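You operate a simulated robot arm through the tools that you are given. There is no shell and no other tool.

Carry out the task below with a simulated robot arm. There is one attempt and no reset: what you move stays moved.

TASK
Shrink the short red cable's sleeve in the warm air box.
Fine: heat knob to the heat printed on the cable; lid shut, press START once, wait till the lamp goes out, then open the lid wide; the cable stays in the box; leave the other short cables alone.

The check looks at the end state, three seconds after you hand in, the way a careful person would. Anything else that was tipped, shoved, dropped, spilled or broken makes it a failure. A push-on lid holds only when it is set on centred and level and pressed home; a screw cap is set on level and turned clockwise until tight.

THE ROBOT
A 6-joint arm with a fingered hand, fixed in place. Base frame: the origin is at the foot of the arm, x ahead of it, y to its left, z up. Lengths are in m, angles in degrees, forces in N, time in s.
With the tool pointing down near the work surface it reaches from about 0.34 to 0.82 m from the base axis. Its first joint turns from -166.0 to 166.0 degrees. Payload 4 kg.
The tool frame sits at the grasp point between the pads (the TCP): z along the fingers, y along the line on which they close. The tips reach 0.026 m beyond it. The gripper opens to 0.132 m. The gripper's body begins 0.073 m behind the TCP. The gripper is a hand of 5 fingers: y runs from the thumb to the fingers, the wrist lies at [0, 0, -0.239] in the tool frame, and closing takes about 1.5 s.
Orientation is that of the tool frame in the base frame, as [roll, pitch, yaw] about the fixed x, y, z axes, in that order (R = Rz(yaw) Ry(pitch) Rx(roll)). With the fingers straight down and closing along the base's y, the tool's x points along the base's -x, its y along +y and its z along -z.

THE INTERFACE
- The arm moves only by the tool drive_tool. Its argument "series" is a list that holds one entry, the list of rows, each a list of 6 numbers: the shift along the tool's x, y, z in mm, then the turn, a rotation vector about the tool's x, y, z in degrees. In form: [[[x, y, z, wx, wy, wz], ...]]. A call has 1 to 20 rows; each row shifts and turns the commanded pose from where the row before left it, along the tool's axes as they then stand. "fingers" is the gripper command, from -1 (fully open) to 1 (shut), values between in proportion, set as the call begins (left out, the last holds). A row lasts 0.2 s, in which the tool goes at most 0.05 m and 8.6 degrees; a call with a longer step from one row to the next is refused whole, and so is a gripper value outside its range. Where a pose cannot be reached the arm comes as near as it can. A force on the tool above 50 N (or 10 N above the force at the start of the call, whichever is more), or a blocked arm, ends the call early, and 0.2 s more pass. The fingers move at their own pace (about 0.045 m/s each) and stop on an object; they squeeze with about 21 N. The grip force told is the motor's: it shows also when the fingers shut on nothing. Time passes only in rows, and 0.2 s behind the last, so rows that do not move let the fingers close. The reply holds the time, the measured pose of the TCP, the force on the tool along the base axes, the opening and the grip force, in the units named above and with some noise, with the torque about the TCP (base axes, N m) and any sound that the robot's microphone picked up.
- Cameras (640 x 400 px; columns grow to the right, rows downward): "scene" is fixed at [0.0564, -0.6362, 1.5702]; the picture's right is [0.54, -0.84, 0.00], its down [-0.44, -0.28, -0.85] and it looks along [0.72, 0.46, -0.52] (base axes); focal length 315 px, centre (320, 200). "wrist" rides on the gripper at [0.085, 0.002, -0.097] in the tool frame; the picture's right is [-0.02, 1.00, 0.00], its down [-0.75, -0.02, -0.66] and it looks along [-0.66, -0.01, 0.75] (tool axes); focal length 270 px, centre (320, 200).
- camera(camera): a new picture of that camera. It takes no simulated time.
- finger_targets(finger1, finger2, finger3, finger4, thumb_bend): sets how far each is bent, from 0 (flat) to 1 (curled in); at 0.3 the hand is open as for a grip, at 0.7 the pads meet at the TCP. One left out holds its place. A second passes; each finger stops where it meets its share of the squeeze, and holds until it gets a number again. A gripper value or a shape takes the hand back. It gives what a move gives, with no picture; readings hold the bend of each and the force on the fingers (four entries, about 0 where the hand has none), thumb and palm.
- grasp_type(shape): the hand has 5 fingers and takes this shape, open, in about a second: jaw (thumb against the fingers, like two jaws); tri (thumb and two fingers); tip (a fingertip pinch); poke (one finger out to press); point (the index stretched); flat (the hand flat); cup (the hand cupped); fist (a fist). The gripper value then closes the fingers along that shape, each until it touches; the sizes above hold for jaw. It gives what a move gives, with no picture.
- point_at(camera, pixels): for up to 12 pixels [column, row] of the newest picture of that camera ("zoom" is the newest enlarged one), the place [x, y, z] in the base frame of the surface seen there, good to about 0.003 m, but the place of the scene camera against the robot may be out by one fixed shift of up to 0.025 m in any direction. It takes no simulated time.
- zoom(camera, box): a new picture of the part [left, top, right, bottom] of that camera's present view, enlarged. It takes no simulated time.
- close_job(): hands the job in; it is judged then, once.

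Unless the task says otherwise, let go and move clear before handing in.

The tools are called after "Call:" as name(argument=value, ...) on one line, values as JSON. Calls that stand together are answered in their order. drive_tool: Moves the arm, as the interface text tells. Its arguments: {"type":"object","properties":{"series":{"type":"array"},"fingers":{"type":"number"}},"required":["series"]} The other tools are called the same way: grasp_type (shape) gives the hand a shape; finger_targets (finger1, finger2, finger3, finger4, thumb_bend) moves the fingers one by one; camera (camera) takes a picture; point_at (camera, pixels) gives the place of the surface under pixels of a picture; zoom (camera, box) takes an enlarged picture of a part of a camera's view; close_job () hands the job in.

At the start:

```text
clock: 0.0
ee_pos: [0.5815, 0.0768, 1.1485]
ee_rot: [-180.0, 0.0, 179.9]
ft_force: [0.0, 0.3, 0.4]
wrist_torque: [0.0, -0.01, -0.03]
opening: 0.1319
gripper_force: 0.0
shape: jaw
bend: [0.3, 0.3, 0.3, 0.3, 0.3]
finger forces: [0.1, 0.0, 0.1, 0.0, 0.1, 0.0]
```

scene: 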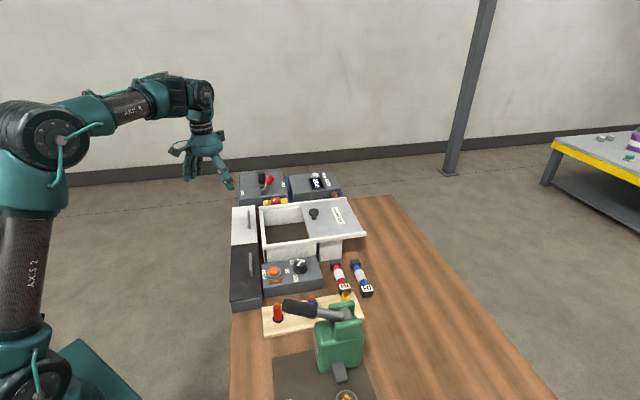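
wrist: 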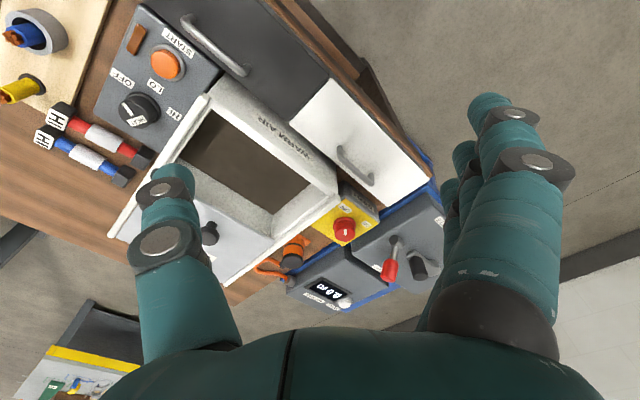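

The scene shows the warm air box with its lid half slid open (about 300,220), the knob panel at (290,270), and a red and a blue cable near (340,275). I'll zoom in for details.

Call:
zoom(camera="scene", box=[220, 160, 400, 280])

Call:
zoom(camera="scene", box=[220, 245, 400, 365])

Call:
zoom(camera="wrist", box=[0, 0, 240, 200])

Call:
zoom(camera="wrist", box=[100, 80, 460, 310])

```text
3.33 times, centred on (310, 220) of scene
```

zoom: 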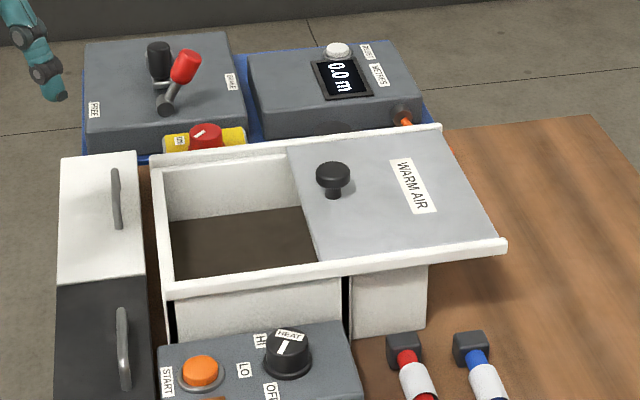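

```text
3.33 times, centred on (310, 305) of scene
```

zoom: 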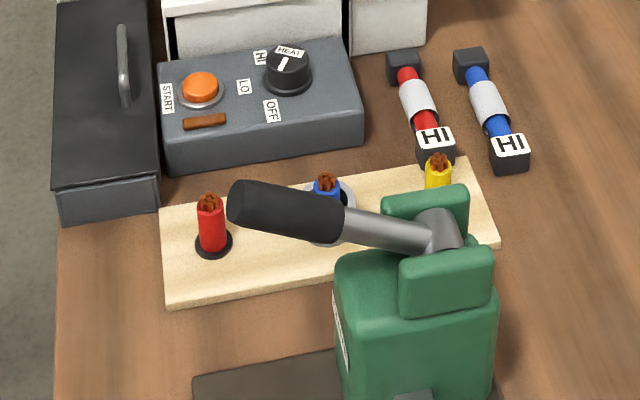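

```text
2.00 times, centred on (120, 100) of wrist
```

zoom: 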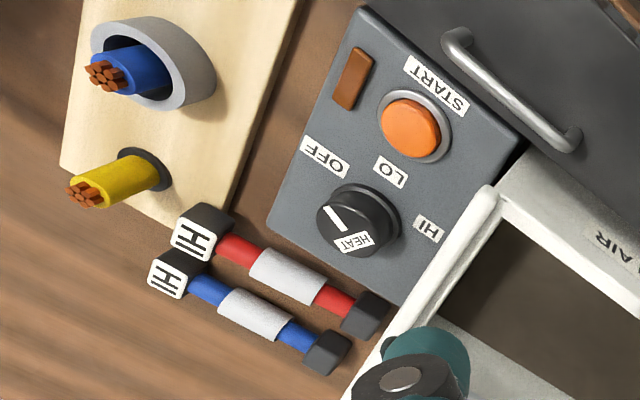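

```text
1.74 times, centred on (280, 195) of wrist
```

zoom: 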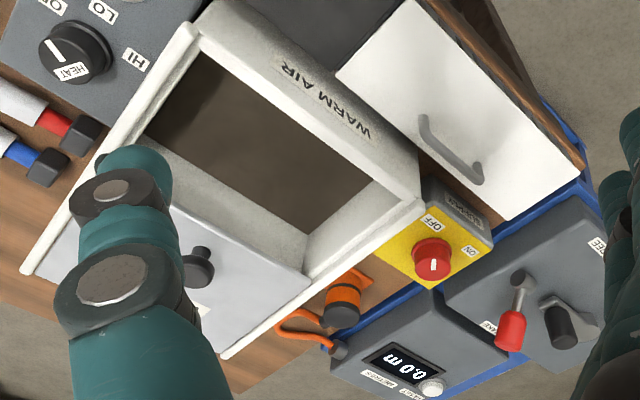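

The knob seems to point at OFF, and HI is printed on the red cable. There is also a yellow supply switch at (345,225) in the wrist view, so I'll check that and measure places.

Call:
zoom(camera="wrist", box=[300, 180, 400, 250])

Call:
point_at(camera="wrist", pixels=[[165, 63], [139, 110], [135, 52], [211, 231], [195, 119], [90, 130], [60, 116], [142, 158], [345, 228], [250, 170], [206, 100], [115, 237]])

Call:
point_at(camera="scene", pixels=[[276, 270], [300, 264], [277, 279], [314, 212], [334, 263], [345, 285], [339, 273], [278, 202], [262, 256], [364, 234], [343, 196], [287, 240]])

Call:
zoom(camera="scene", box=[255, 245, 335, 300])

```text
5.71 times, centred on (350, 215) of wrist
```

zoom: 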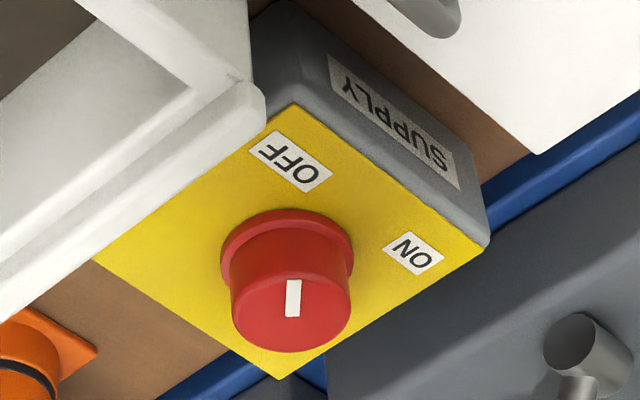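

```text
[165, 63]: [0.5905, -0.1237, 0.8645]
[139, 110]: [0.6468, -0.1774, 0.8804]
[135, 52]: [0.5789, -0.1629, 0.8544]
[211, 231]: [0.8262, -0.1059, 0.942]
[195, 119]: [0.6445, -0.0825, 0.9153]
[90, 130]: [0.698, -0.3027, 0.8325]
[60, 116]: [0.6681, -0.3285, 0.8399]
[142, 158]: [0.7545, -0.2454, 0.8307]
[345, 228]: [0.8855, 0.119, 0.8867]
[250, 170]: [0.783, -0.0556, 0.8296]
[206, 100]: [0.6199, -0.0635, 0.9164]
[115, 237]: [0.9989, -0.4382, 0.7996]
```

```text
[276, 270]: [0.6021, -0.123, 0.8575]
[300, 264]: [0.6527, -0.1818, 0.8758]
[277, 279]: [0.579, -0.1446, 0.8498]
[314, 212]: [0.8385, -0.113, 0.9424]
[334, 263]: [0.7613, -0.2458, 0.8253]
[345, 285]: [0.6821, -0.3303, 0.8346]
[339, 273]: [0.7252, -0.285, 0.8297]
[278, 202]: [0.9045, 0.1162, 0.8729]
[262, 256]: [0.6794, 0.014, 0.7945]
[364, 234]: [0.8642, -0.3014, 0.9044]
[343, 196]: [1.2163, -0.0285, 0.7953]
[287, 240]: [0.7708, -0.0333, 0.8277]
```

```text
7.27 times, centred on (295, 272) of scene
```

zoom: 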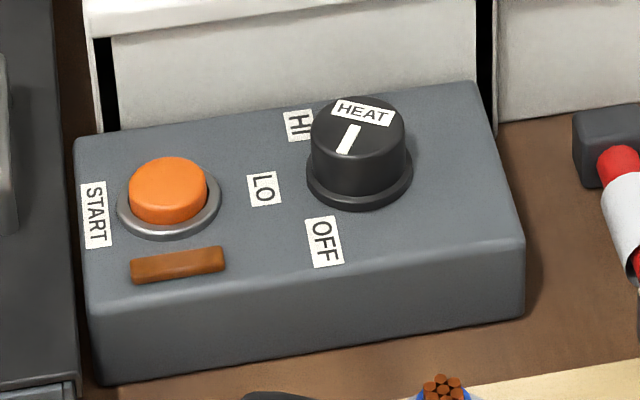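

In the wrist zoom the supply switch's line points at OFF. I'll measure more of the box, its lid and the supply before deciding anything.

Call:
point_at(camera="wrist", pixels=[[215, 75], [335, 190], [341, 200], [290, 240], [190, 205], [225, 290], [186, 165], [309, 183], [275, 212], [345, 208], [375, 215], [213, 110]])

Call:
zoom(camera="scene", box=[250, 180, 310, 220])

Call:
zoom(camera="wrist", box=[230, 180, 460, 320])

Call:
zoom(camera="scene", box=[290, 180, 380, 240])

```text
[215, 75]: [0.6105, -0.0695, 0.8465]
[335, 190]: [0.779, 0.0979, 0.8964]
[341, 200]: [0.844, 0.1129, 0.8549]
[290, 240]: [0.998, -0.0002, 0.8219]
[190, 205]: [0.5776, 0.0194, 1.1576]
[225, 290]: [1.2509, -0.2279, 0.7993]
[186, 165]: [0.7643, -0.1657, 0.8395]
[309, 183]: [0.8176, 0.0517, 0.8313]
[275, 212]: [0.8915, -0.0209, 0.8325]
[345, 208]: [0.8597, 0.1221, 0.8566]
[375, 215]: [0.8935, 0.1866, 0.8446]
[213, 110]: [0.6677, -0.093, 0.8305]
```

```text
10.00 times, centred on (280, 200) of scene
```

zoom: 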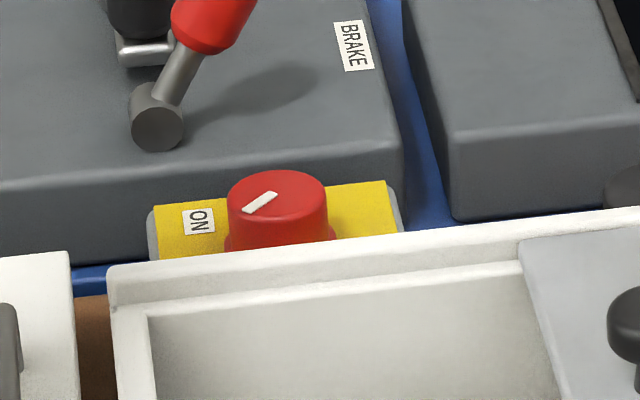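

```text
2.78 times, centred on (345, 250) of wrist
```

zoom: 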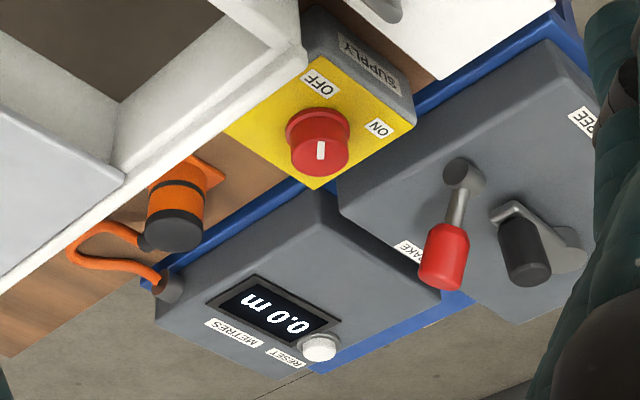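

```text
6.67 times, centred on (335, 210) of scene
```

zoom: 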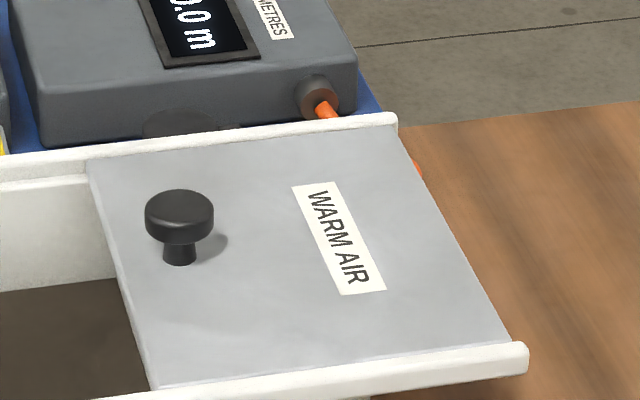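

I want the supply knob's exact pointing and its labels in base coordinates, so I'll zoom again and query that zoom.

Call:
zoom(camera="wrist", box=[300, 180, 400, 250])

Call:
point_at(camera="zoom", pixels=[[290, 160], [413, 252], [295, 282], [290, 316], [235, 318], [348, 318], [291, 348], [285, 102], [485, 245], [278, 376], [95, 260], [390, 130]])

Call:
point_at(camera="wrist", pixels=[[291, 243], [310, 240], [262, 270], [290, 260], [318, 262], [330, 290], [300, 275]])

```text
5.71 times, centred on (350, 215) of wrist
```

zoom: 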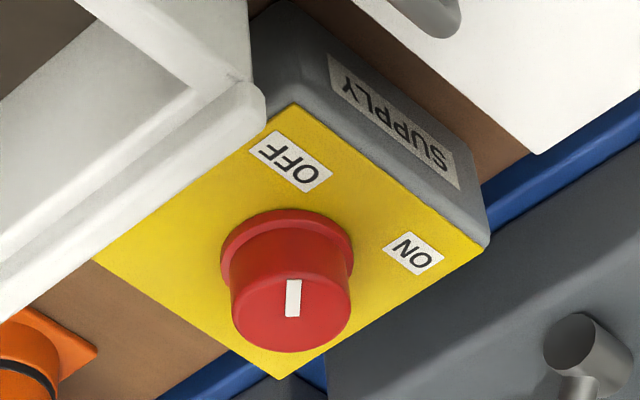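

```text
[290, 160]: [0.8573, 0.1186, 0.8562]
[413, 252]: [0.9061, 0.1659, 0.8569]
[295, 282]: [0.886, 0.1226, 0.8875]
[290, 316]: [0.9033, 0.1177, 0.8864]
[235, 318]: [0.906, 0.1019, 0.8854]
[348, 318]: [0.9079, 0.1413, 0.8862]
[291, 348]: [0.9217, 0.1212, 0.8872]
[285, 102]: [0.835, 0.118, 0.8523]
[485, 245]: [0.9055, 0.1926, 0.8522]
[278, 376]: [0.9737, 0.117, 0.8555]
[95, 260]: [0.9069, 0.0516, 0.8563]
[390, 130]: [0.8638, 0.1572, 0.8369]
```

```text
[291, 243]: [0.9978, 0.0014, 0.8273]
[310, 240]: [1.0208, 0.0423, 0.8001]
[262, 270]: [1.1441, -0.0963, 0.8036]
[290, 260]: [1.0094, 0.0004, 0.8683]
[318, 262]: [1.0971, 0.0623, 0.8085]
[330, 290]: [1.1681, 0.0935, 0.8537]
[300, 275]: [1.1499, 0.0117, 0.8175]
```

The supply is OFF, but the meter is lit without it and the task doesn't mention it, so I'll leave it alone. The bench is turned 45°. I'll move the hand to a high viewpoint over the near side and turn it to look along the cables.

Call:
drive_tool(series=[[[7, -44.7, 0, 0, 0, 0], [7, -44.7, 0, 0, 0, 0], [7, -44.7, 0, 0, 0, 0], [7, -44.7, 0, 0, 0, 0], [7, -44.7, 0, 0, 0, 0], [7, -44.7, 0, 0, 0, 0], [7, -44.7, 0, 0, 0, 0], [7, -44.7, 0, 0, 0, 0], [7, -44.7, 0, 0, 0, 0], [7, -44.7, 0, 0, 0, 0], [0, 0, 0, 0, 0, -7.5], [0, 0, 0, 0, 0, -7.5], [0, 0, 0, 0, 0, -7.5], [0, 0, 0, 0, 0, -7.5], [0, 0, 0, 0, 0, -7.5], [0, 0, 0, 0, 0, -7.5]]])

Call:
camera(camera="wrist")

Call:
camera(camera="scene")

```text
clock: 3.4
ee_pos: [0.5121, -0.37, 1.1479]
ee_rot: [180.0, 0.0, -134.9]
ft_force: [-0.6, 0.6, 0.3]
wrist_torque: [0.0, 0.02, 0.0]
opening: 0.1316
gripper_force: 0.2
shape: jaw
bend: [0.3, 0.3, 0.3, 0.3, 0.3]
finger forces: [0.0, 0.0, 0.0, 0.0, 0.1, 0.0]
```

```text
taken
```

wrist: 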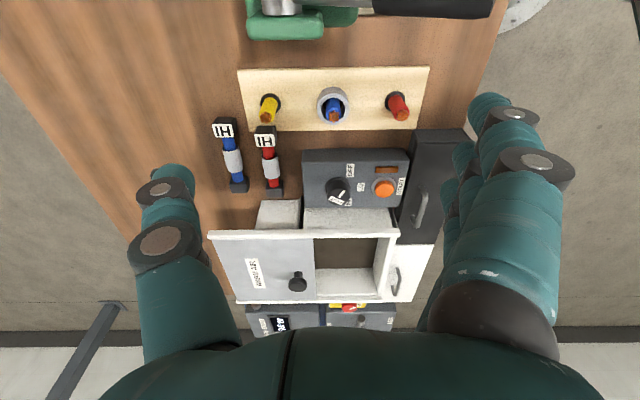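

```text
taken
```

scene: 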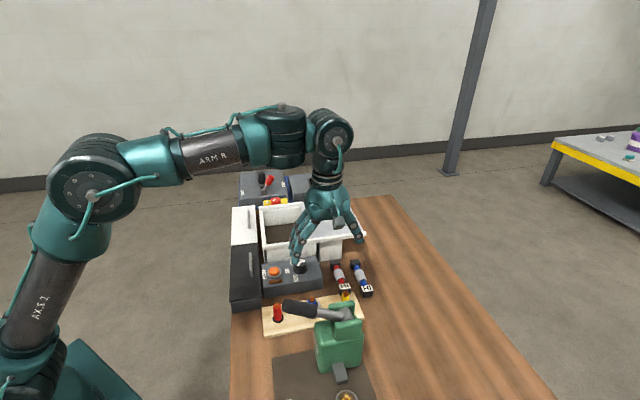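

The view is now aligned with the bench: red cable at (268,165), heat knob at (338,190), START at (384,188), lid at (265,265), open bay at (348,265). I'll zoom and measure.

Call:
zoom(camera="wrist", box=[200, 100, 440, 250])

Call:
point_at(camera="zoom", pixels=[[175, 107], [182, 183], [194, 240], [64, 80], [104, 227], [86, 160], [367, 245], [490, 232], [498, 184], [344, 258], [400, 227], [401, 185]])

Call:
point_at(camera="wrist", pixels=[[214, 236], [313, 234], [313, 270], [317, 298], [375, 293], [395, 236], [345, 258], [298, 280], [240, 300], [388, 270], [378, 240], [320, 240]])

Call:
zoom(camera="wrist", box=[200, 210, 440, 340])

```text
2.67 times, centred on (320, 175) of wrist
```

zoom: 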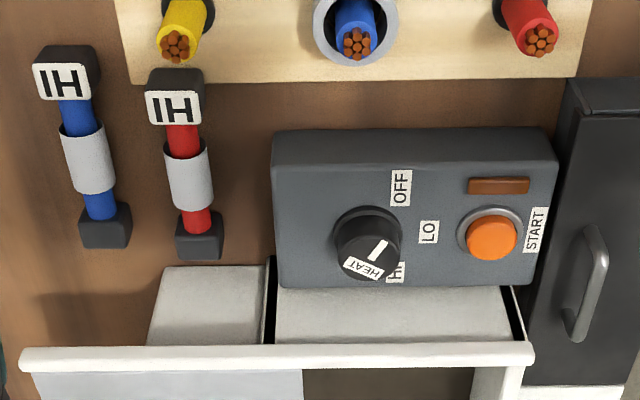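

```text
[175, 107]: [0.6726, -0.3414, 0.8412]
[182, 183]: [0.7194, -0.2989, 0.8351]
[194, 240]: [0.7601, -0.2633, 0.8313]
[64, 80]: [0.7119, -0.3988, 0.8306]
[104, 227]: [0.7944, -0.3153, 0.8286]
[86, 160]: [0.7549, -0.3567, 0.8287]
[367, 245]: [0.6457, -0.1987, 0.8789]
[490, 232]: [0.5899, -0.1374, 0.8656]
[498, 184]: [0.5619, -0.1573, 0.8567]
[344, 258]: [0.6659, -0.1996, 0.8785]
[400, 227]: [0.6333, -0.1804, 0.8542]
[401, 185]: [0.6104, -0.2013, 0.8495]
```

```text
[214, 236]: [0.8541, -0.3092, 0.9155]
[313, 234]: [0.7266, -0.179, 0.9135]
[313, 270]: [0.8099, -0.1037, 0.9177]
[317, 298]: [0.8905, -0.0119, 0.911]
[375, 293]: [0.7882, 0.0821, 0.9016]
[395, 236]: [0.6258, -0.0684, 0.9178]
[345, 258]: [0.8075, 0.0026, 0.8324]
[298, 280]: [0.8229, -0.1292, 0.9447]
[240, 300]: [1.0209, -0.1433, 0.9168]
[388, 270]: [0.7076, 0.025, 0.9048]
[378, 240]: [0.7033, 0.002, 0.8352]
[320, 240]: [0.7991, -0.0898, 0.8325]
```

```text
2.67 times, centred on (320, 275) of wrist
```

zoom: 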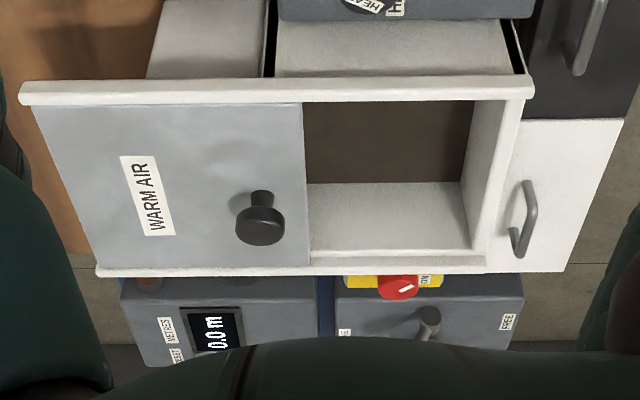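

The measurements give the bench axes: the red cable's sleeve is at (0.719,-0.299,0.835), about 66 mm from the blue one and 50 mm from the panel. I'll half close the hand and hover above the red cable.

Call:
drive_tool(series=[[[-39.3, -19.3, 0, 0, 0, 0], [-39.3, -19.3, 0, 0, 0, 0], [-39.3, -19.3, 0, 0, 0, 0], [-39.3, -19.3, 0, 0, 0, 0], [-39.3, -19.3, 0, 0, 0, 0], [0, 0, 40, 0, 0, 0], [0, 0, 40, 0, 0, 0], [0, 0, 40, 0, 0, 0], [0, 0, 40, 0, 0, 0], [0, 0, 38, 0, 0, 0]]], fingers=0.0)

Call:
camera(camera="wrist")

Call:
zoom(camera="scene", box=[240, 160, 440, 310])

```text
clock: 5.6
ee_pos: [0.6797, -0.2887, 0.9345]
ee_rot: [-180.0, -0.1, -135.0]
ft_force: [-0.1, -0.1, 0.3]
wrist_torque: [-0.02, 0.02, -0.01]
opening: 0.0663
gripper_force: 0.0
shape: jaw
bend: [0.73, 0.73, 0.73, 0.73, 0.7]
finger forces: [0.1, 0.0, 0.0, 0.0, 0.1, 0.0]
out of reach, approached as far as the arm can: row 4, 5
```

```text
taken
```

wrist: 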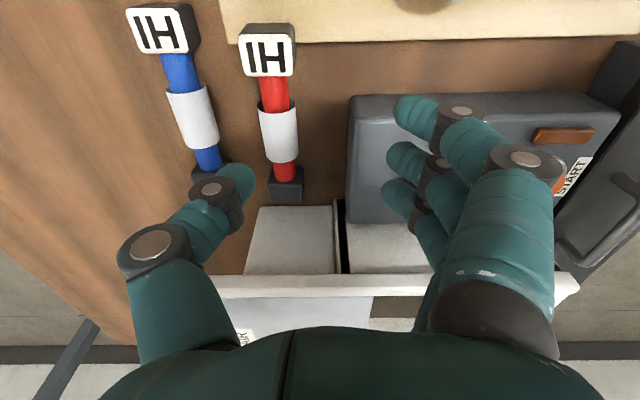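

```text
2.67 times, centred on (340, 235) of scene
```

zoom: 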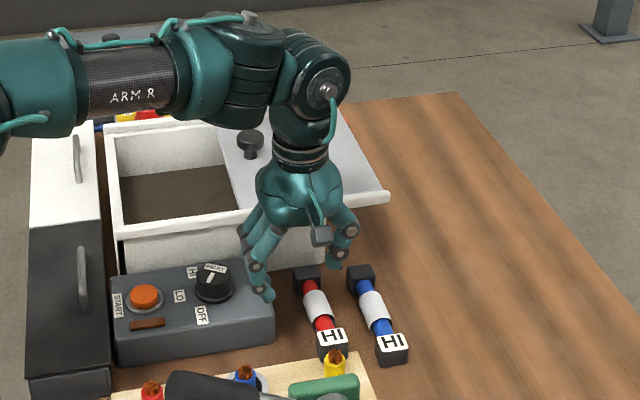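

The arm stopped a little short (u≈0.685) because the waypoint was out of reach up high. From here I can measure the gap between the red cable and the panel accurately.

Call:
zoom(camera="wrist", box=[120, 0, 420, 220])

Call:
point_at(camera="wrist", pixels=[[262, 135], [279, 135], [296, 135], [352, 100], [352, 150], [352, 205], [267, 55], [285, 185], [274, 95], [284, 172], [215, 130], [270, 30]])

Call:
point_at(camera="wrist", pixels=[[248, 60], [291, 55], [270, 185], [301, 185], [300, 220], [320, 195], [180, 115], [310, 150], [290, 240], [240, 280]])

```text
1.82 times, centred on (270, 110) of wrist
```

zoom: 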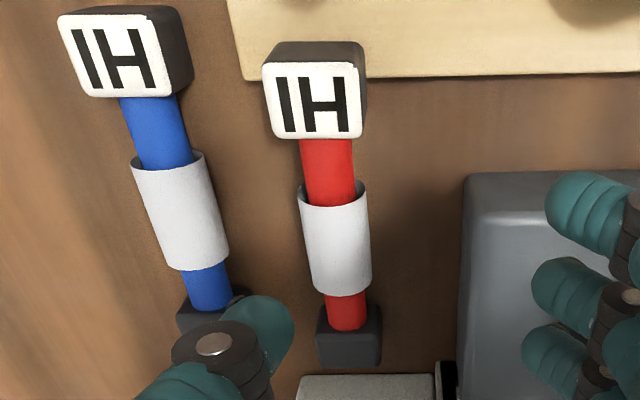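

```text
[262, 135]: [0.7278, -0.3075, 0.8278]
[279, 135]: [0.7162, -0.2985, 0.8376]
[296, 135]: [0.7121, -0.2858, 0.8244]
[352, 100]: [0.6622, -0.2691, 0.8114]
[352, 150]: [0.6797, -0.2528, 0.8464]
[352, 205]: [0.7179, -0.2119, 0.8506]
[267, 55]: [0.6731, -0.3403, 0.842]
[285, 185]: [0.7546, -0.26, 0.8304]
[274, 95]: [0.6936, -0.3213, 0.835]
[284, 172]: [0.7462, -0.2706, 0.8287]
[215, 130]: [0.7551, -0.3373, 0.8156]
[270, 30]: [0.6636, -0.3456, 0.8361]
```

```text
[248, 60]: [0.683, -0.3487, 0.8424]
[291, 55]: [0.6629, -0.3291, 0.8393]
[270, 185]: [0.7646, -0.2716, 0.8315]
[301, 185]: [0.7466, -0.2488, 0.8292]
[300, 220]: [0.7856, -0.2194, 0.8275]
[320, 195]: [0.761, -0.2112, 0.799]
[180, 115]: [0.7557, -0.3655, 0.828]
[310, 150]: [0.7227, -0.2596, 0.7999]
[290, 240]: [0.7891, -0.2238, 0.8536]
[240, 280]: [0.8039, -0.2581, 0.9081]
```

The gap between sleeve and panel is about 47 mm, enough for fingers. I'll centre over the sleeve (u 0.719, v 0.295) and check the pose.

Call:
drive_tool(series=[[[-9.25, -17.1, 0, 0, 0, 0], [-9.25, -17.1, 0, 0, 0, 0], [0, 0, 20, 0, 0, 0], [0, 0, 0, 0, 0, 0]]], fingers=0.15)

Call:
camera(camera="wrist")

```text
clock: 6.6
ee_pos: [0.7184, -0.2999, 0.9142]
ee_rot: [180.0, 0.0, -135.0]
ft_force: [0.5, -0.5, 0.7]
wrist_torque: [0.0, 0.01, -0.02]
opening: 0.0569
gripper_force: 0.0
shape: jaw
bend: [0.73, 0.73, 0.73, 0.73, 0.7]
finger forces: [0.1, 0.0, 0.1, 0.0, 0.0, 0.1]
```

```text
taken
```

wrist: 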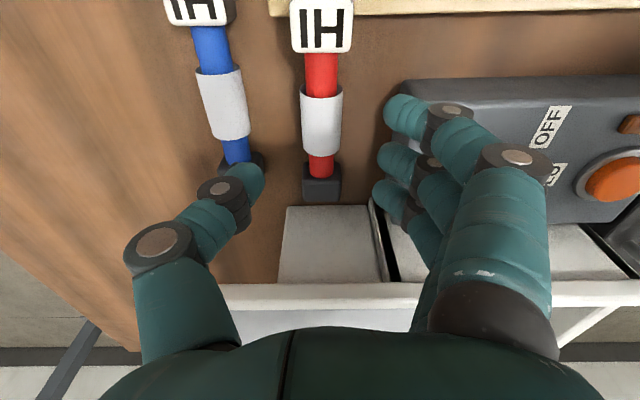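

The TCP is well centred over the sleeve. I'll narrow the opening slightly, bias 3 mm away from the panel, and descend carefully.

Call:
drive_tool(series=[[[0, -3, 10, 0, 0, 0], [0, 0, 15, 0, 0, 0], [0, 0, 15, 0, 0, 0], [0, 0, 10, 0, 0, 0]]], fingers=0.27)

Call:
camera(camera="wrist")

Call:
zoom(camera="scene", box=[260, 200, 400, 310])

```text
clock: 7.6
ee_pos: [0.7196, -0.303, 0.8626]
ee_rot: [180.0, 0.0, -135.0]
ft_force: [0.3, 0.1, 0.2]
wrist_torque: [0.03, 0.02, -0.02]
opening: 0.049
gripper_force: 0.2
shape: jaw
bend: [0.73, 0.73, 0.73, 0.73, 0.7]
finger forces: [0.0, 0.0, 0.0, 0.0, 0.0, 0.0]
```

```text
taken
```

wrist: 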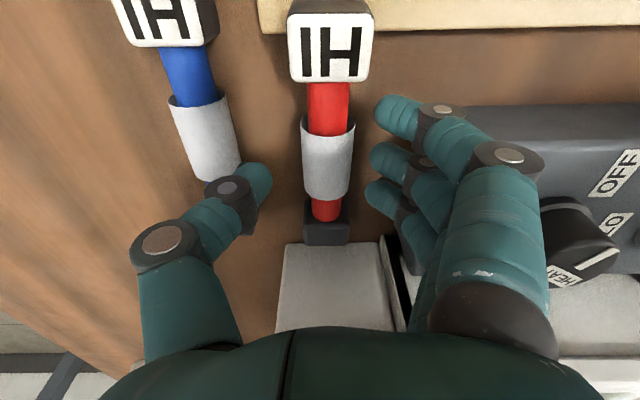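

```text
3.64 times, centred on (330, 255) of scene
```

zoom: 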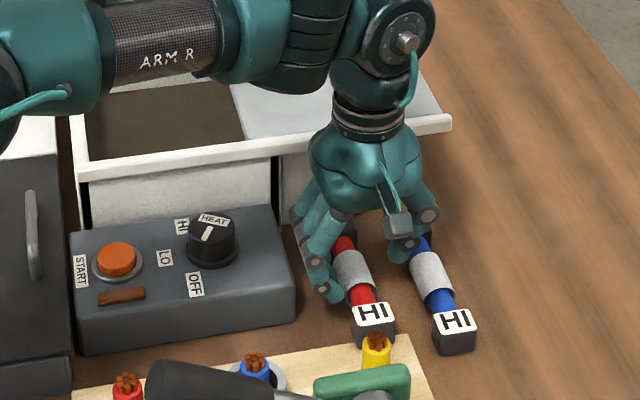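

Clearances look OK on both sides. I'll shift 2 mm back, narrow the opening to about 42 mm, and go down the last 28 mm.

Call:
drive_tool(series=[[[0, 2, 0, 0, 0, 0], [0, 0, 0, 0, 0, 0], [0, 0, 10, 0, 0, 0], [0, 0, 10, 0, 0, 0], [0, 0, 8, 0, 0, 0]]], fingers=0.36)

Call:
camera(camera="wrist")

Call:
zoom(camera="scene", box=[260, 200, 400, 310])

```text
clock: 8.8
ee_pos: [0.7192, -0.3018, 0.8364]
ee_rot: [-179.9, 0.0, -135.0]
ft_force: [0.0, 0.6, 0.4]
wrist_torque: [0.03, -0.01, 0.0]
opening: 0.043
gripper_force: 0.0
shape: jaw
bend: [0.73, 0.73, 0.73, 0.73, 0.7]
finger forces: [0.1, 0.0, 0.1, 0.0, 0.0, 0.1]
```

```text
taken
```

wrist: 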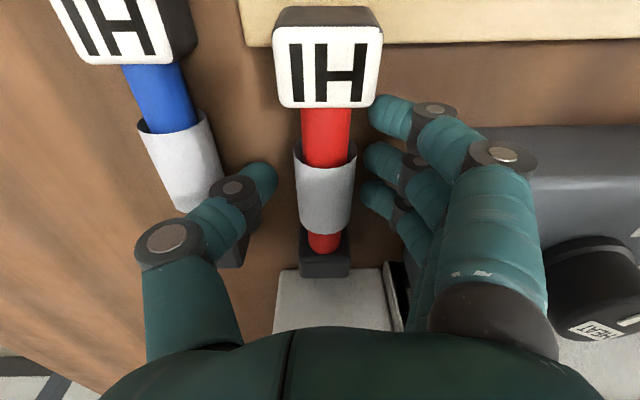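

```text
3.64 times, centred on (330, 255) of scene
```

zoom: 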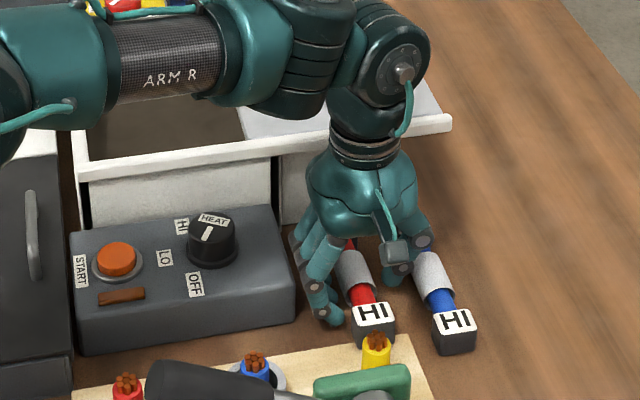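

No contact so far, with the fingers straddling the sleeve at (325,185). I'll nudge 4 mm away from the HI block, then close.

Call:
drive_tool(series=[[[-4, 0, 2, 0, 0, 0], [0, 0, 0, 0, 0, 0]]])

Call:
drive_tool(series=[[[0, 0, 0, 0, 0, 0], [0, 0, 0, 0, 0, 0], [0, 0, 0, 0, 0, 0], [0, 0, 0, 0, 0, 0], [0, 0, 0, 0, 0, 0], [0, 0, 0, 0, 0, 0]]], fingers=0.8)

Call:
camera(camera="wrist")

```text
clock: 9.4
ee_pos: [0.7203, -0.298, 0.8334]
ee_rot: [179.9, 0.0, -135.0]
ft_force: [-0.5, 0.3, -0.1]
wrist_torque: [-0.01, 0.02, -0.04]
opening: 0.0427
gripper_force: 0.2
shape: jaw
bend: [0.73, 0.73, 0.73, 0.73, 0.7]
finger forces: [0.1, 0.0, 0.0, 0.0, 0.0, 0.0]
```

```text
clock: 10.8
ee_pos: [0.7214, -0.2986, 0.8337]
ee_rot: [-179.9, 0.0, -135.0]
ft_force: [0.5, -0.2, -0.8]
wrist_torque: [-0.02, -0.01, 0.01]
opening: 0.0244
gripper_force: 21.1
shape: jaw
bend: [0.73, 0.73, 0.73, 0.73, 0.7]
finger forces: [4.7, 4.7, 4.8, 4.7, 18.6, 0.1]
```

```text
taken
```

wrist: 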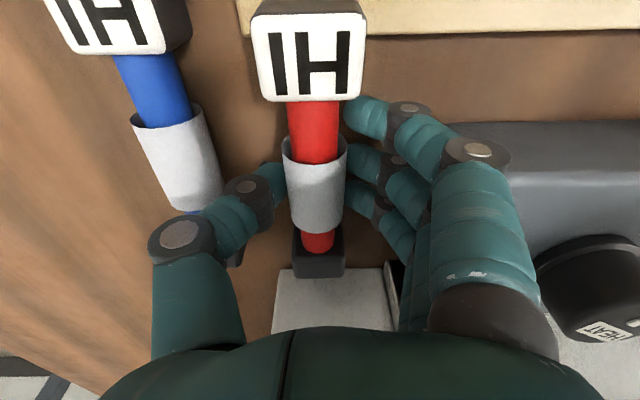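

All fingers report a firm grip at 24 mm. I'll lift straight up.

Call:
drive_tool(series=[[[0, 0, -10, 0, 0, 0], [0, 0, -20, 0, 0, 0], [0, 0, -30, 0, 0, 0], [0, 0, -30, 0, 0, 0], [0, 0, -30, 0, 0, 0], [0, 0, -30, 0, 0, 0], [0, 0, 0, 0, 0, 0]]])

Call:
camera(camera="wrist")

Call:
zoom(camera="scene", box=[240, 160, 400, 290])

```text
clock: 12.4
ee_pos: [0.7208, -0.2982, 0.9844]
ee_rot: [180.0, 0.1, -135.1]
ft_force: [-0.2, -0.2, -0.8]
wrist_torque: [0.02, 0.05, 0.01]
opening: 0.025
gripper_force: 21.3
shape: jaw
bend: [0.73, 0.73, 0.73, 0.73, 0.7]
finger forces: [4.7, 4.7, 4.7, 4.8, 18.7, 0.1]
```

```text
taken
```

wrist: 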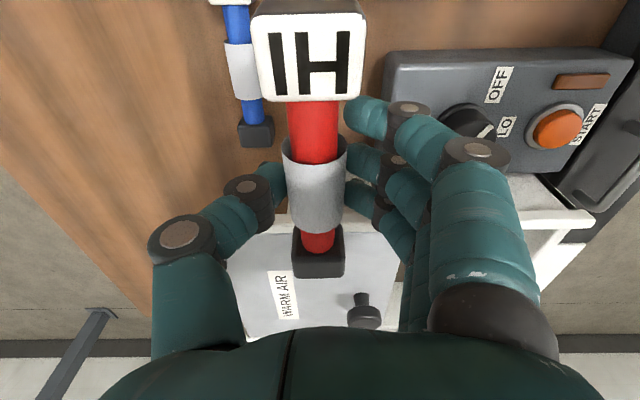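

```text
3.08 times, centred on (320, 225) of scene
```

zoom: 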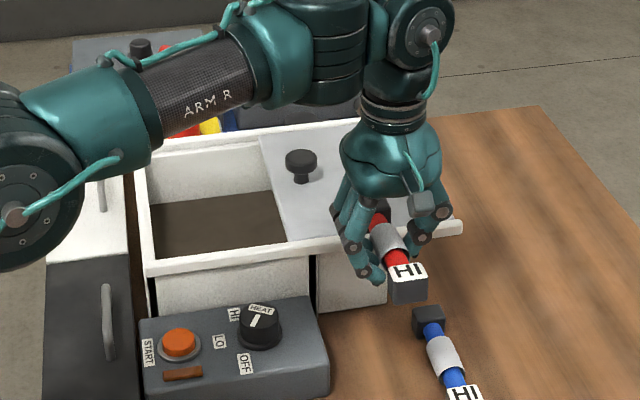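

The cable is held level and nothing else moved. I'll carry it along the bench over the panel, then over the open bay of the box.

Call:
drive_tool(series=[[[0, 37.6, 0, 0, 0, 0], [0, 37.6, 0, 0, 0, 0], [0, 37.6, 0, 0, 0, 0], [0, 37.6, 0, 0, 0, 0], [-30, 0, 0, 0, 0, 0], [-30, 0, 0, 0, 0, 0], [-30, 0, 0, 0, 0, 0], [-30, 0, 0, 0, 0, 0], [-30, 0, 0, 0, 0, 0], [-30, 0, 0, 0, 0, 0], [-29, 0, 0, 0, 0, 0], [0, 0, 0, 0, 0, 0]]])

Call:
camera(camera="wrist")

Call:
zoom(camera="scene", box=[220, 140, 400, 280])

```text
clock: 15.0
ee_pos: [0.763, -0.045, 0.983]
ee_rot: [-179.9, 0.0, -135.1]
ft_force: [0.9, 0.8, -0.8]
wrist_torque: [0.05, 0.0, -0.03]
opening: 0.0247
gripper_force: 21.0
shape: jaw
bend: [0.73, 0.73, 0.73, 0.73, 0.7]
finger forces: [4.7, 4.6, 4.6, 4.6, 18.6, 0.0]
```

```text
taken
```

wrist: 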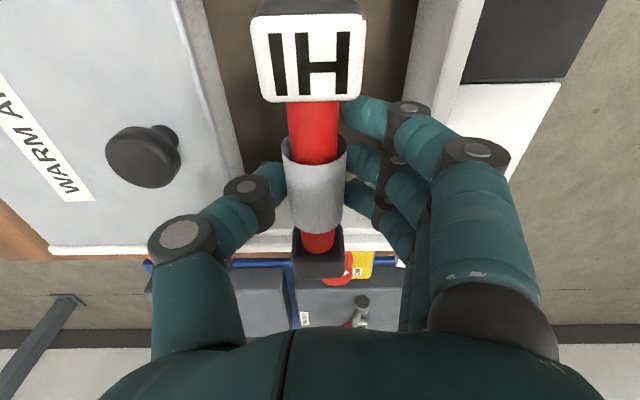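

```text
2.86 times, centred on (310, 210) of scene
```

zoom: 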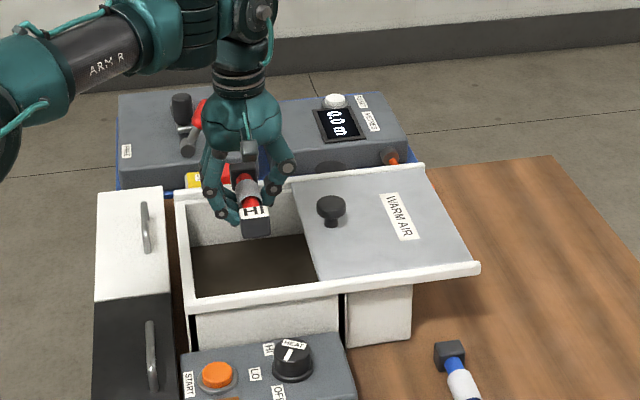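

The cable hangs over the open bay. I'll measure the bay's edges: the lid edge at (225,110), the left wall at (420,40), and the far wall at (250,245).

Call:
point_at(camera="wrist", pixels=[[185, 20], [205, 20], [230, 130], [237, 165], [420, 20], [412, 60], [455, 60], [450, 90], [255, 235], [375, 240], [250, 250], [395, 90]])

Call:
zoom(camera="wrist", box=[140, 0, 500, 280])

```text
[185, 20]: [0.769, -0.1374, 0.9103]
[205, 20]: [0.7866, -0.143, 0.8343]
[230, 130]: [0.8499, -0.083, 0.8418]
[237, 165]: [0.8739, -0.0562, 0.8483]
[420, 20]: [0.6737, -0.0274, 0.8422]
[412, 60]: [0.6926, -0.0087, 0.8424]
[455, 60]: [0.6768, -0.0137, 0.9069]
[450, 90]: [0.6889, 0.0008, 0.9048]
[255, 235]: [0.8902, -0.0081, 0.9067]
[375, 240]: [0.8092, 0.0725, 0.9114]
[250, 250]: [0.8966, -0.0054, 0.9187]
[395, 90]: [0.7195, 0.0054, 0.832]
```

```text
1.43 times, centred on (320, 140) of wrist
```

zoom: 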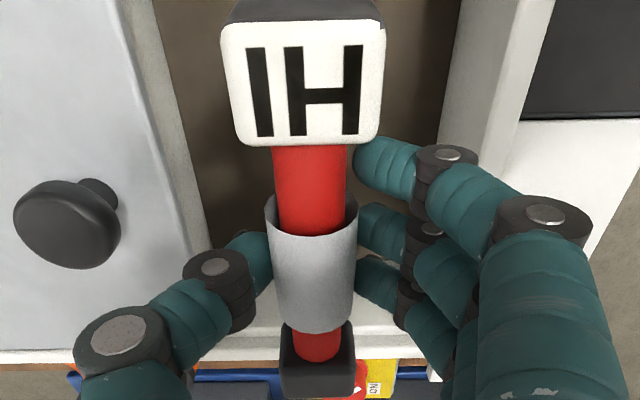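

The bay spans u 0.496–0.641 and v about 0.40–0.62, and the hand (u 0.571) has about 20 mm clearance each side. I'll lower most of the way into the box.

Call:
drive_tool(series=[[[0, 2, 20, 0, 0, 0], [0, 0, 20, 0, 0, 0], [0, 0, 20, 0, 0, 0], [0, 0, 20, 0, 0, 0], [0, 0, 15, 0, 0, 0], [0, 0, 8, 0, 0, 0], [0, 0, 6, 0, 0, 0], [0, 0, 0, 0, 0, 0]]])

Call:
camera(camera="wrist")

Call:
zoom(camera="scene", box=[220, 140, 400, 280])

```text
clock: 16.8
ee_pos: [0.7609, -0.0445, 0.8754]
ee_rot: [-180.0, 0.1, -135.1]
ft_force: [0.3, 0.3, -1.4]
wrist_torque: [-0.04, -0.02, -0.03]
opening: 0.0247
gripper_force: 20.6
shape: jaw
bend: [0.73, 0.73, 0.73, 0.73, 0.7]
finger forces: [4.6, 4.5, 4.6, 4.6, 18.6, 0.0]
```

```text
taken
```

wrist: 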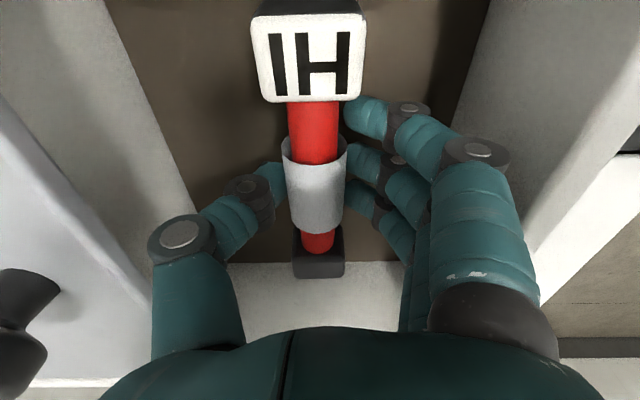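

```text
2.86 times, centred on (310, 210) of scene
```

zoom: 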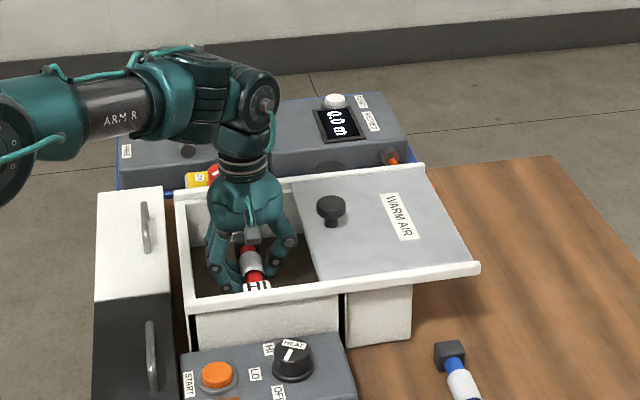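

There is good clearance and the cable is about 10 mm above the floor. I'll lower in small steps watching the force.

Call:
drive_tool(series=[[[0, 0, 3, 0, 0, 0], [0, 0, 3, 0, 0, 0], [0, 0, 2, 0, 0, 0], [0, 0, 0, 0, 0, 0]]])

Call:
point_at(camera="wrist", pixels=[[230, 50], [200, 100], [400, 50], [320, 265], [310, 60]])

```text
clock: 17.8
ee_pos: [0.7616, -0.0447, 0.8659]
ee_rot: [179.9, 0.0, -135.0]
ft_force: [0.6, 0.1, -1.8]
wrist_torque: [0.02, 0.0, -0.03]
opening: 0.0249
gripper_force: 21.3
shape: jaw
bend: [0.73, 0.73, 0.73, 0.73, 0.7]
finger forces: [4.6, 4.6, 4.7, 4.6, 18.6, 0.1]
```

```text
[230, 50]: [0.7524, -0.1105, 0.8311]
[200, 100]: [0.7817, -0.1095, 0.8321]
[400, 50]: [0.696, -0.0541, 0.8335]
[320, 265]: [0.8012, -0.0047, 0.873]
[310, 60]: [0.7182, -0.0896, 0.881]
```

Floor is at about 0.832, so the cable should just be touching; one or two more millimetres.

Call:
drive_tool(series=[[[0, 0, 1, 0, 0, 0], [0, 0, 1, 0, 0, 0], [0, 0, 0, 0, 0, 0]]])

```text
clock: 18.6
ee_pos: [0.761, -0.0422, 0.8665]
ee_rot: [179.9, 0.0, -135.0]
ft_force: [0.1, -0.1, 0.2]
wrist_torque: [0.05, -0.03, -0.01]
opening: 0.0247
gripper_force: 20.9
shape: jaw
bend: [0.73, 0.73, 0.73, 0.73, 0.7]
finger forces: [4.6, 4.6, 4.7, 4.9, 18.8, 0.0]
```

The height stopped decreasing and the force changed sign, so the cable is resting on the floor. I'll open gently.

Call:
drive_tool(series=[[[0, 0, 0, 0, 0, 0], [0, 0, 0, 0, 0, 0], [0, 0, 0, 0, 0, 0], [0, 0, 0, 0, 0, 0]]], fingers=0.32)

Call:
camera(camera="wrist")

```text
clock: 19.6
ee_pos: [0.7606, -0.0444, 0.8646]
ee_rot: [180.0, 0.1, -135.0]
ft_force: [-0.9, 0.7, 0.2]
wrist_torque: [0.01, -0.01, -0.03]
opening: 0.0445
gripper_force: 0.1
shape: jaw
bend: [0.74, 0.74, 0.74, 0.74, 0.7]
finger forces: [0.0, 0.0, 0.0, 0.1, 0.0, 0.0]
```

```text
taken
```

wrist: 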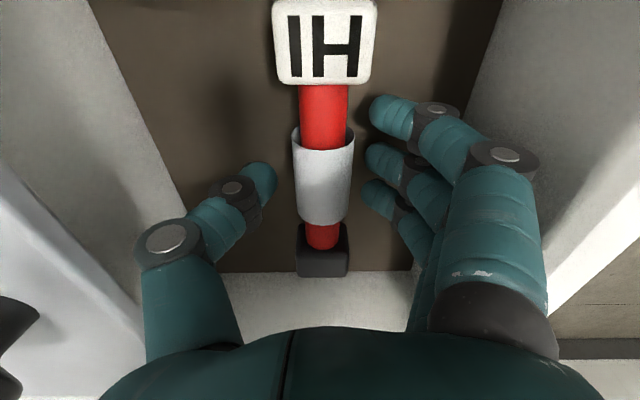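

The cable is released and lies flat in the box. I'll rise straight out, then move over the heat knob.

Call:
drive_tool(series=[[[0, 0, -15, 0, 0, 0], [0, 0, -25, 0, 0, 0], [0, 0, -30, 0, 0, 0], [0, 0, -30, 0, 0, 0], [0, 0, -35, 0, 0, 0], [37.2, -6.8, 0, 0, 0, 0], [37.2, -6.8, 0, 0, 0, 0], [37.2, -6.8, 0, 0, 0, 0], [37.2, -6.8, 0, 0, 0, 0], [37.2, -6.8, 0, 0, 0, 0], [0, 0, 0, 0, 0, 0]]])

Call:
grasp_type(shape="tri")

Call:
camera(camera="wrist")

Call:
zoom(camera="scene", box=[220, 140, 400, 280])

```text
clock: 22.0
ee_pos: [0.6529, -0.1989, 1.0007]
ee_rot: [-180.0, 0.0, -135.0]
ft_force: [0.1, 0.7, -0.3]
wrist_torque: [0.0, 0.01, -0.03]
opening: 0.0443
gripper_force: 0.0
shape: jaw
bend: [0.74, 0.74, 0.74, 0.74, 0.7]
finger forces: [0.1, 0.0, 0.0, 0.0, 0.1, 0.0]
```

```text
clock: 22.9
ee_pos: [0.6531, -0.1993, 1.0002]
ee_rot: [-179.9, 0.0, -135.0]
ft_force: [0.8, -0.2, 1.2]
wrist_torque: [-0.03, -0.02, 0.02]
opening: 0.1319
gripper_force: 0.0
shape: tri
bend: [0.0, 0.3, 0.3, 0.0, 0.3]
finger forces: [0.1, 0.0, 0.1, 0.0, 0.1, 0.0]
```

```text
taken
```

wrist: 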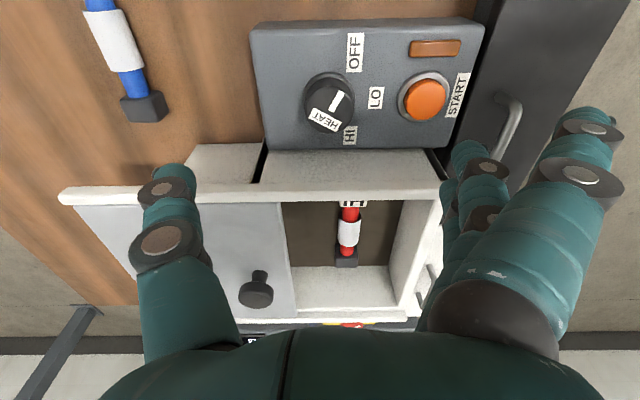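

```text
2.86 times, centred on (310, 210) of scene
```

zoom: 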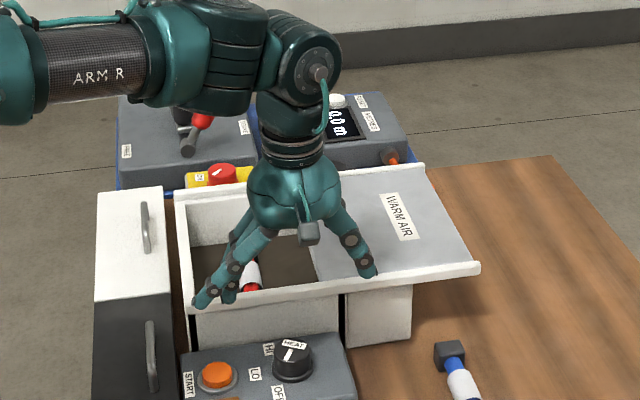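

"tri" leaves two fingers stretched out, so I'll go back to "jaw". I'll measure the knob's centre and width from this view, around (328,100).

Call:
zoom(camera="wrist", box=[280, 20, 400, 155])

Call:
point_at(camera="wrist", pixels=[[307, 105], [353, 105], [330, 80], [330, 130], [330, 104], [355, 55], [376, 98], [350, 135], [424, 100], [424, 125], [440, 48], [270, 100]])

Call:
grasp_type(shape="jaw")

```text
2.96 times, centred on (340, 88) of wrist
```

zoom: 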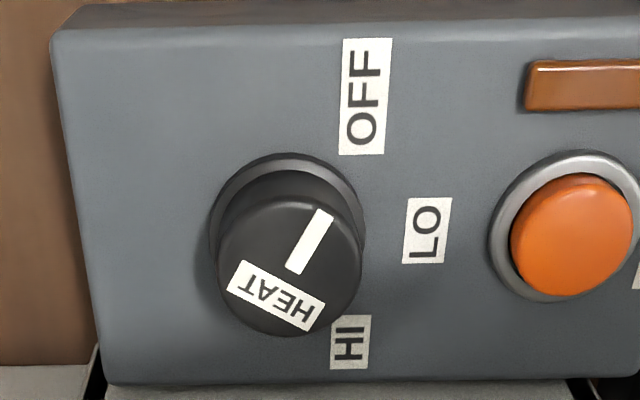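

```text
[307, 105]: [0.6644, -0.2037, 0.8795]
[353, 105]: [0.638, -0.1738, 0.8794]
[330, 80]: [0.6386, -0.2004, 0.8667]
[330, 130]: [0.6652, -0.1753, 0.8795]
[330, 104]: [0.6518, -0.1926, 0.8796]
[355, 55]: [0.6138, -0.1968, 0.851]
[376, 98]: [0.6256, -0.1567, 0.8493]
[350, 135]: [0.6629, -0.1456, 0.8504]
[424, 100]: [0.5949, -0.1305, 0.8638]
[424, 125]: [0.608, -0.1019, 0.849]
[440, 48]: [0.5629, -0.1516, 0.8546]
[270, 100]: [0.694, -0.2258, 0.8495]
```

```text
clock: 23.8
ee_pos: [0.6533, -0.1994, 1.0008]
ee_rot: [-179.9, 0.0, -135.0]
ft_force: [-0.1, -0.6, 0.2]
wrist_torque: [-0.02, 0.02, -0.01]
opening: 0.1321
gripper_force: 0.1
shape: jaw
bend: [0.3, 0.3, 0.3, 0.3, 0.3]
finger forces: [0.1, 0.0, 0.1, 0.0, 0.0, 0.0]
```

The knob is centred at u 0.594, v 0.329, 41 mm across, with its top at z 0.88. OFF to HI is about 120° clockwise from above. I'll centre over it and pre-turn the hand 65° counter-clockwise, then check reach.

Call:
drive_tool(series=[[[-8, 8.9, 0, 0, 0, 0], [0, 0, 0, 0, 0, -8], [0, 0, 0, 0, 0, -8], [0, 0, 0, 0, 0, -8], [0, 0, 0, 0, 0, -8], [0, 0, 0, 0, 0, -8], [0, 0, 0, 0, 0, -8], [0, 0, 0, 0, 0, -8], [0, 0, 0, 0, 0, -8], [0, 0, 0, 0, 0, 0]]], fingers=0.0)

Call:
camera(camera="wrist")

```text
clock: 26.0
ee_pos: [0.6948, -0.1751, 1.0342]
ee_rot: [-179.3, 2.8, -71.8]
ft_force: [0.2, 0.4, 1.2]
wrist_torque: [0.01, 0.03, 0.03]
opening: 0.067
gripper_force: 0.1
shape: jaw
bend: [0.73, 0.73, 0.73, 0.73, 0.7]
finger forces: [0.0, 0.1, 0.0, 0.1, 0.0, 0.0]
out of reach, approached as far as the arm can: row 4, 5, 6, 7
```

```text
taken
```

wrist: 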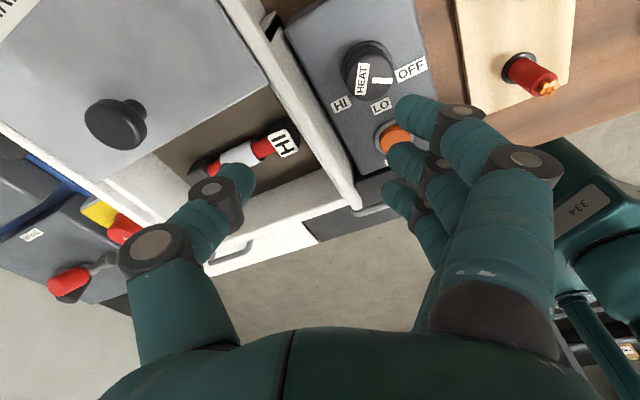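

The arm struggled with that turn and drifted. I'll wait a moment and read where it settles.

Call:
drive_tool(series=[[[0, 0, 0, 0, 0, 0], [0, 0, 0, 0, 0, 0]]])

Call:
camera(camera="scene")

```text
clock: 26.6
ee_pos: [0.6956, -0.1758, 1.0339]
ee_rot: [-179.1, 2.8, -71.8]
ft_force: [0.5, 0.4, 0.4]
wrist_torque: [-0.01, 0.01, -0.02]
opening: 0.0667
gripper_force: 0.2
shape: jaw
bend: [0.73, 0.73, 0.73, 0.73, 0.7]
finger forces: [0.0, 0.0, 0.1, 0.0, 0.0, 0.1]
```

```text
taken
```

scene: 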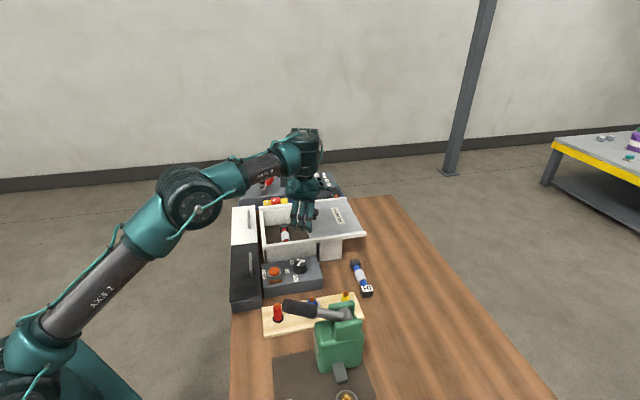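

It has settled with about 3° of tilt and a yaw near the one I wanted. I'll level the hand and bring it over the knob in small steps.

Call:
drive_tool(series=[[[0, 0, 0, -0.9, 2.8, 0], [-1.2, 22, 0, 0, 0, 0], [-1.2, 22, 0, 0, 0, 0], [0, 0, 20, 0, 0, 0], [0, 0, 20, 0, 0, 0], [0, 0, 0, 0, 0, 0]]])

Call:
camera(camera="wrist")

Call:
camera(camera="scene")

```text
clock: 28.0
ee_pos: [0.6768, -0.1932, 1.0099]
ee_rot: [179.7, 0.2, -71.9]
ft_force: [-0.5, 1.1, -0.7]
wrist_torque: [-0.01, 0.02, 0.01]
opening: 0.0672
gripper_force: 0.1
shape: jaw
bend: [0.73, 0.73, 0.73, 0.73, 0.7]
finger forces: [0.1, 0.1, 0.1, 0.0, 0.1, 0.0]
out of reach, approached as far as the arm can: row 3, 4, 5
```

```text
taken
```

wrist: 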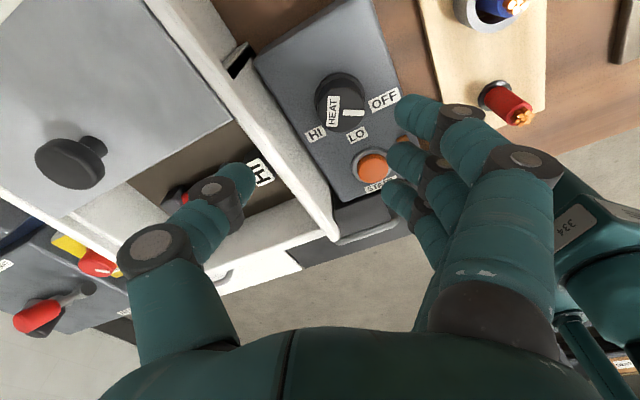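

```text
taken
```

scene: 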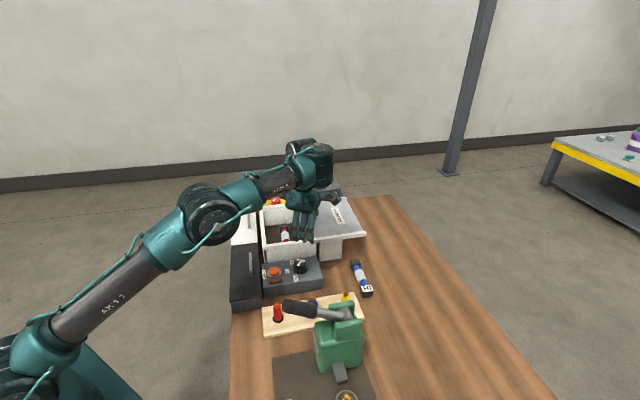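

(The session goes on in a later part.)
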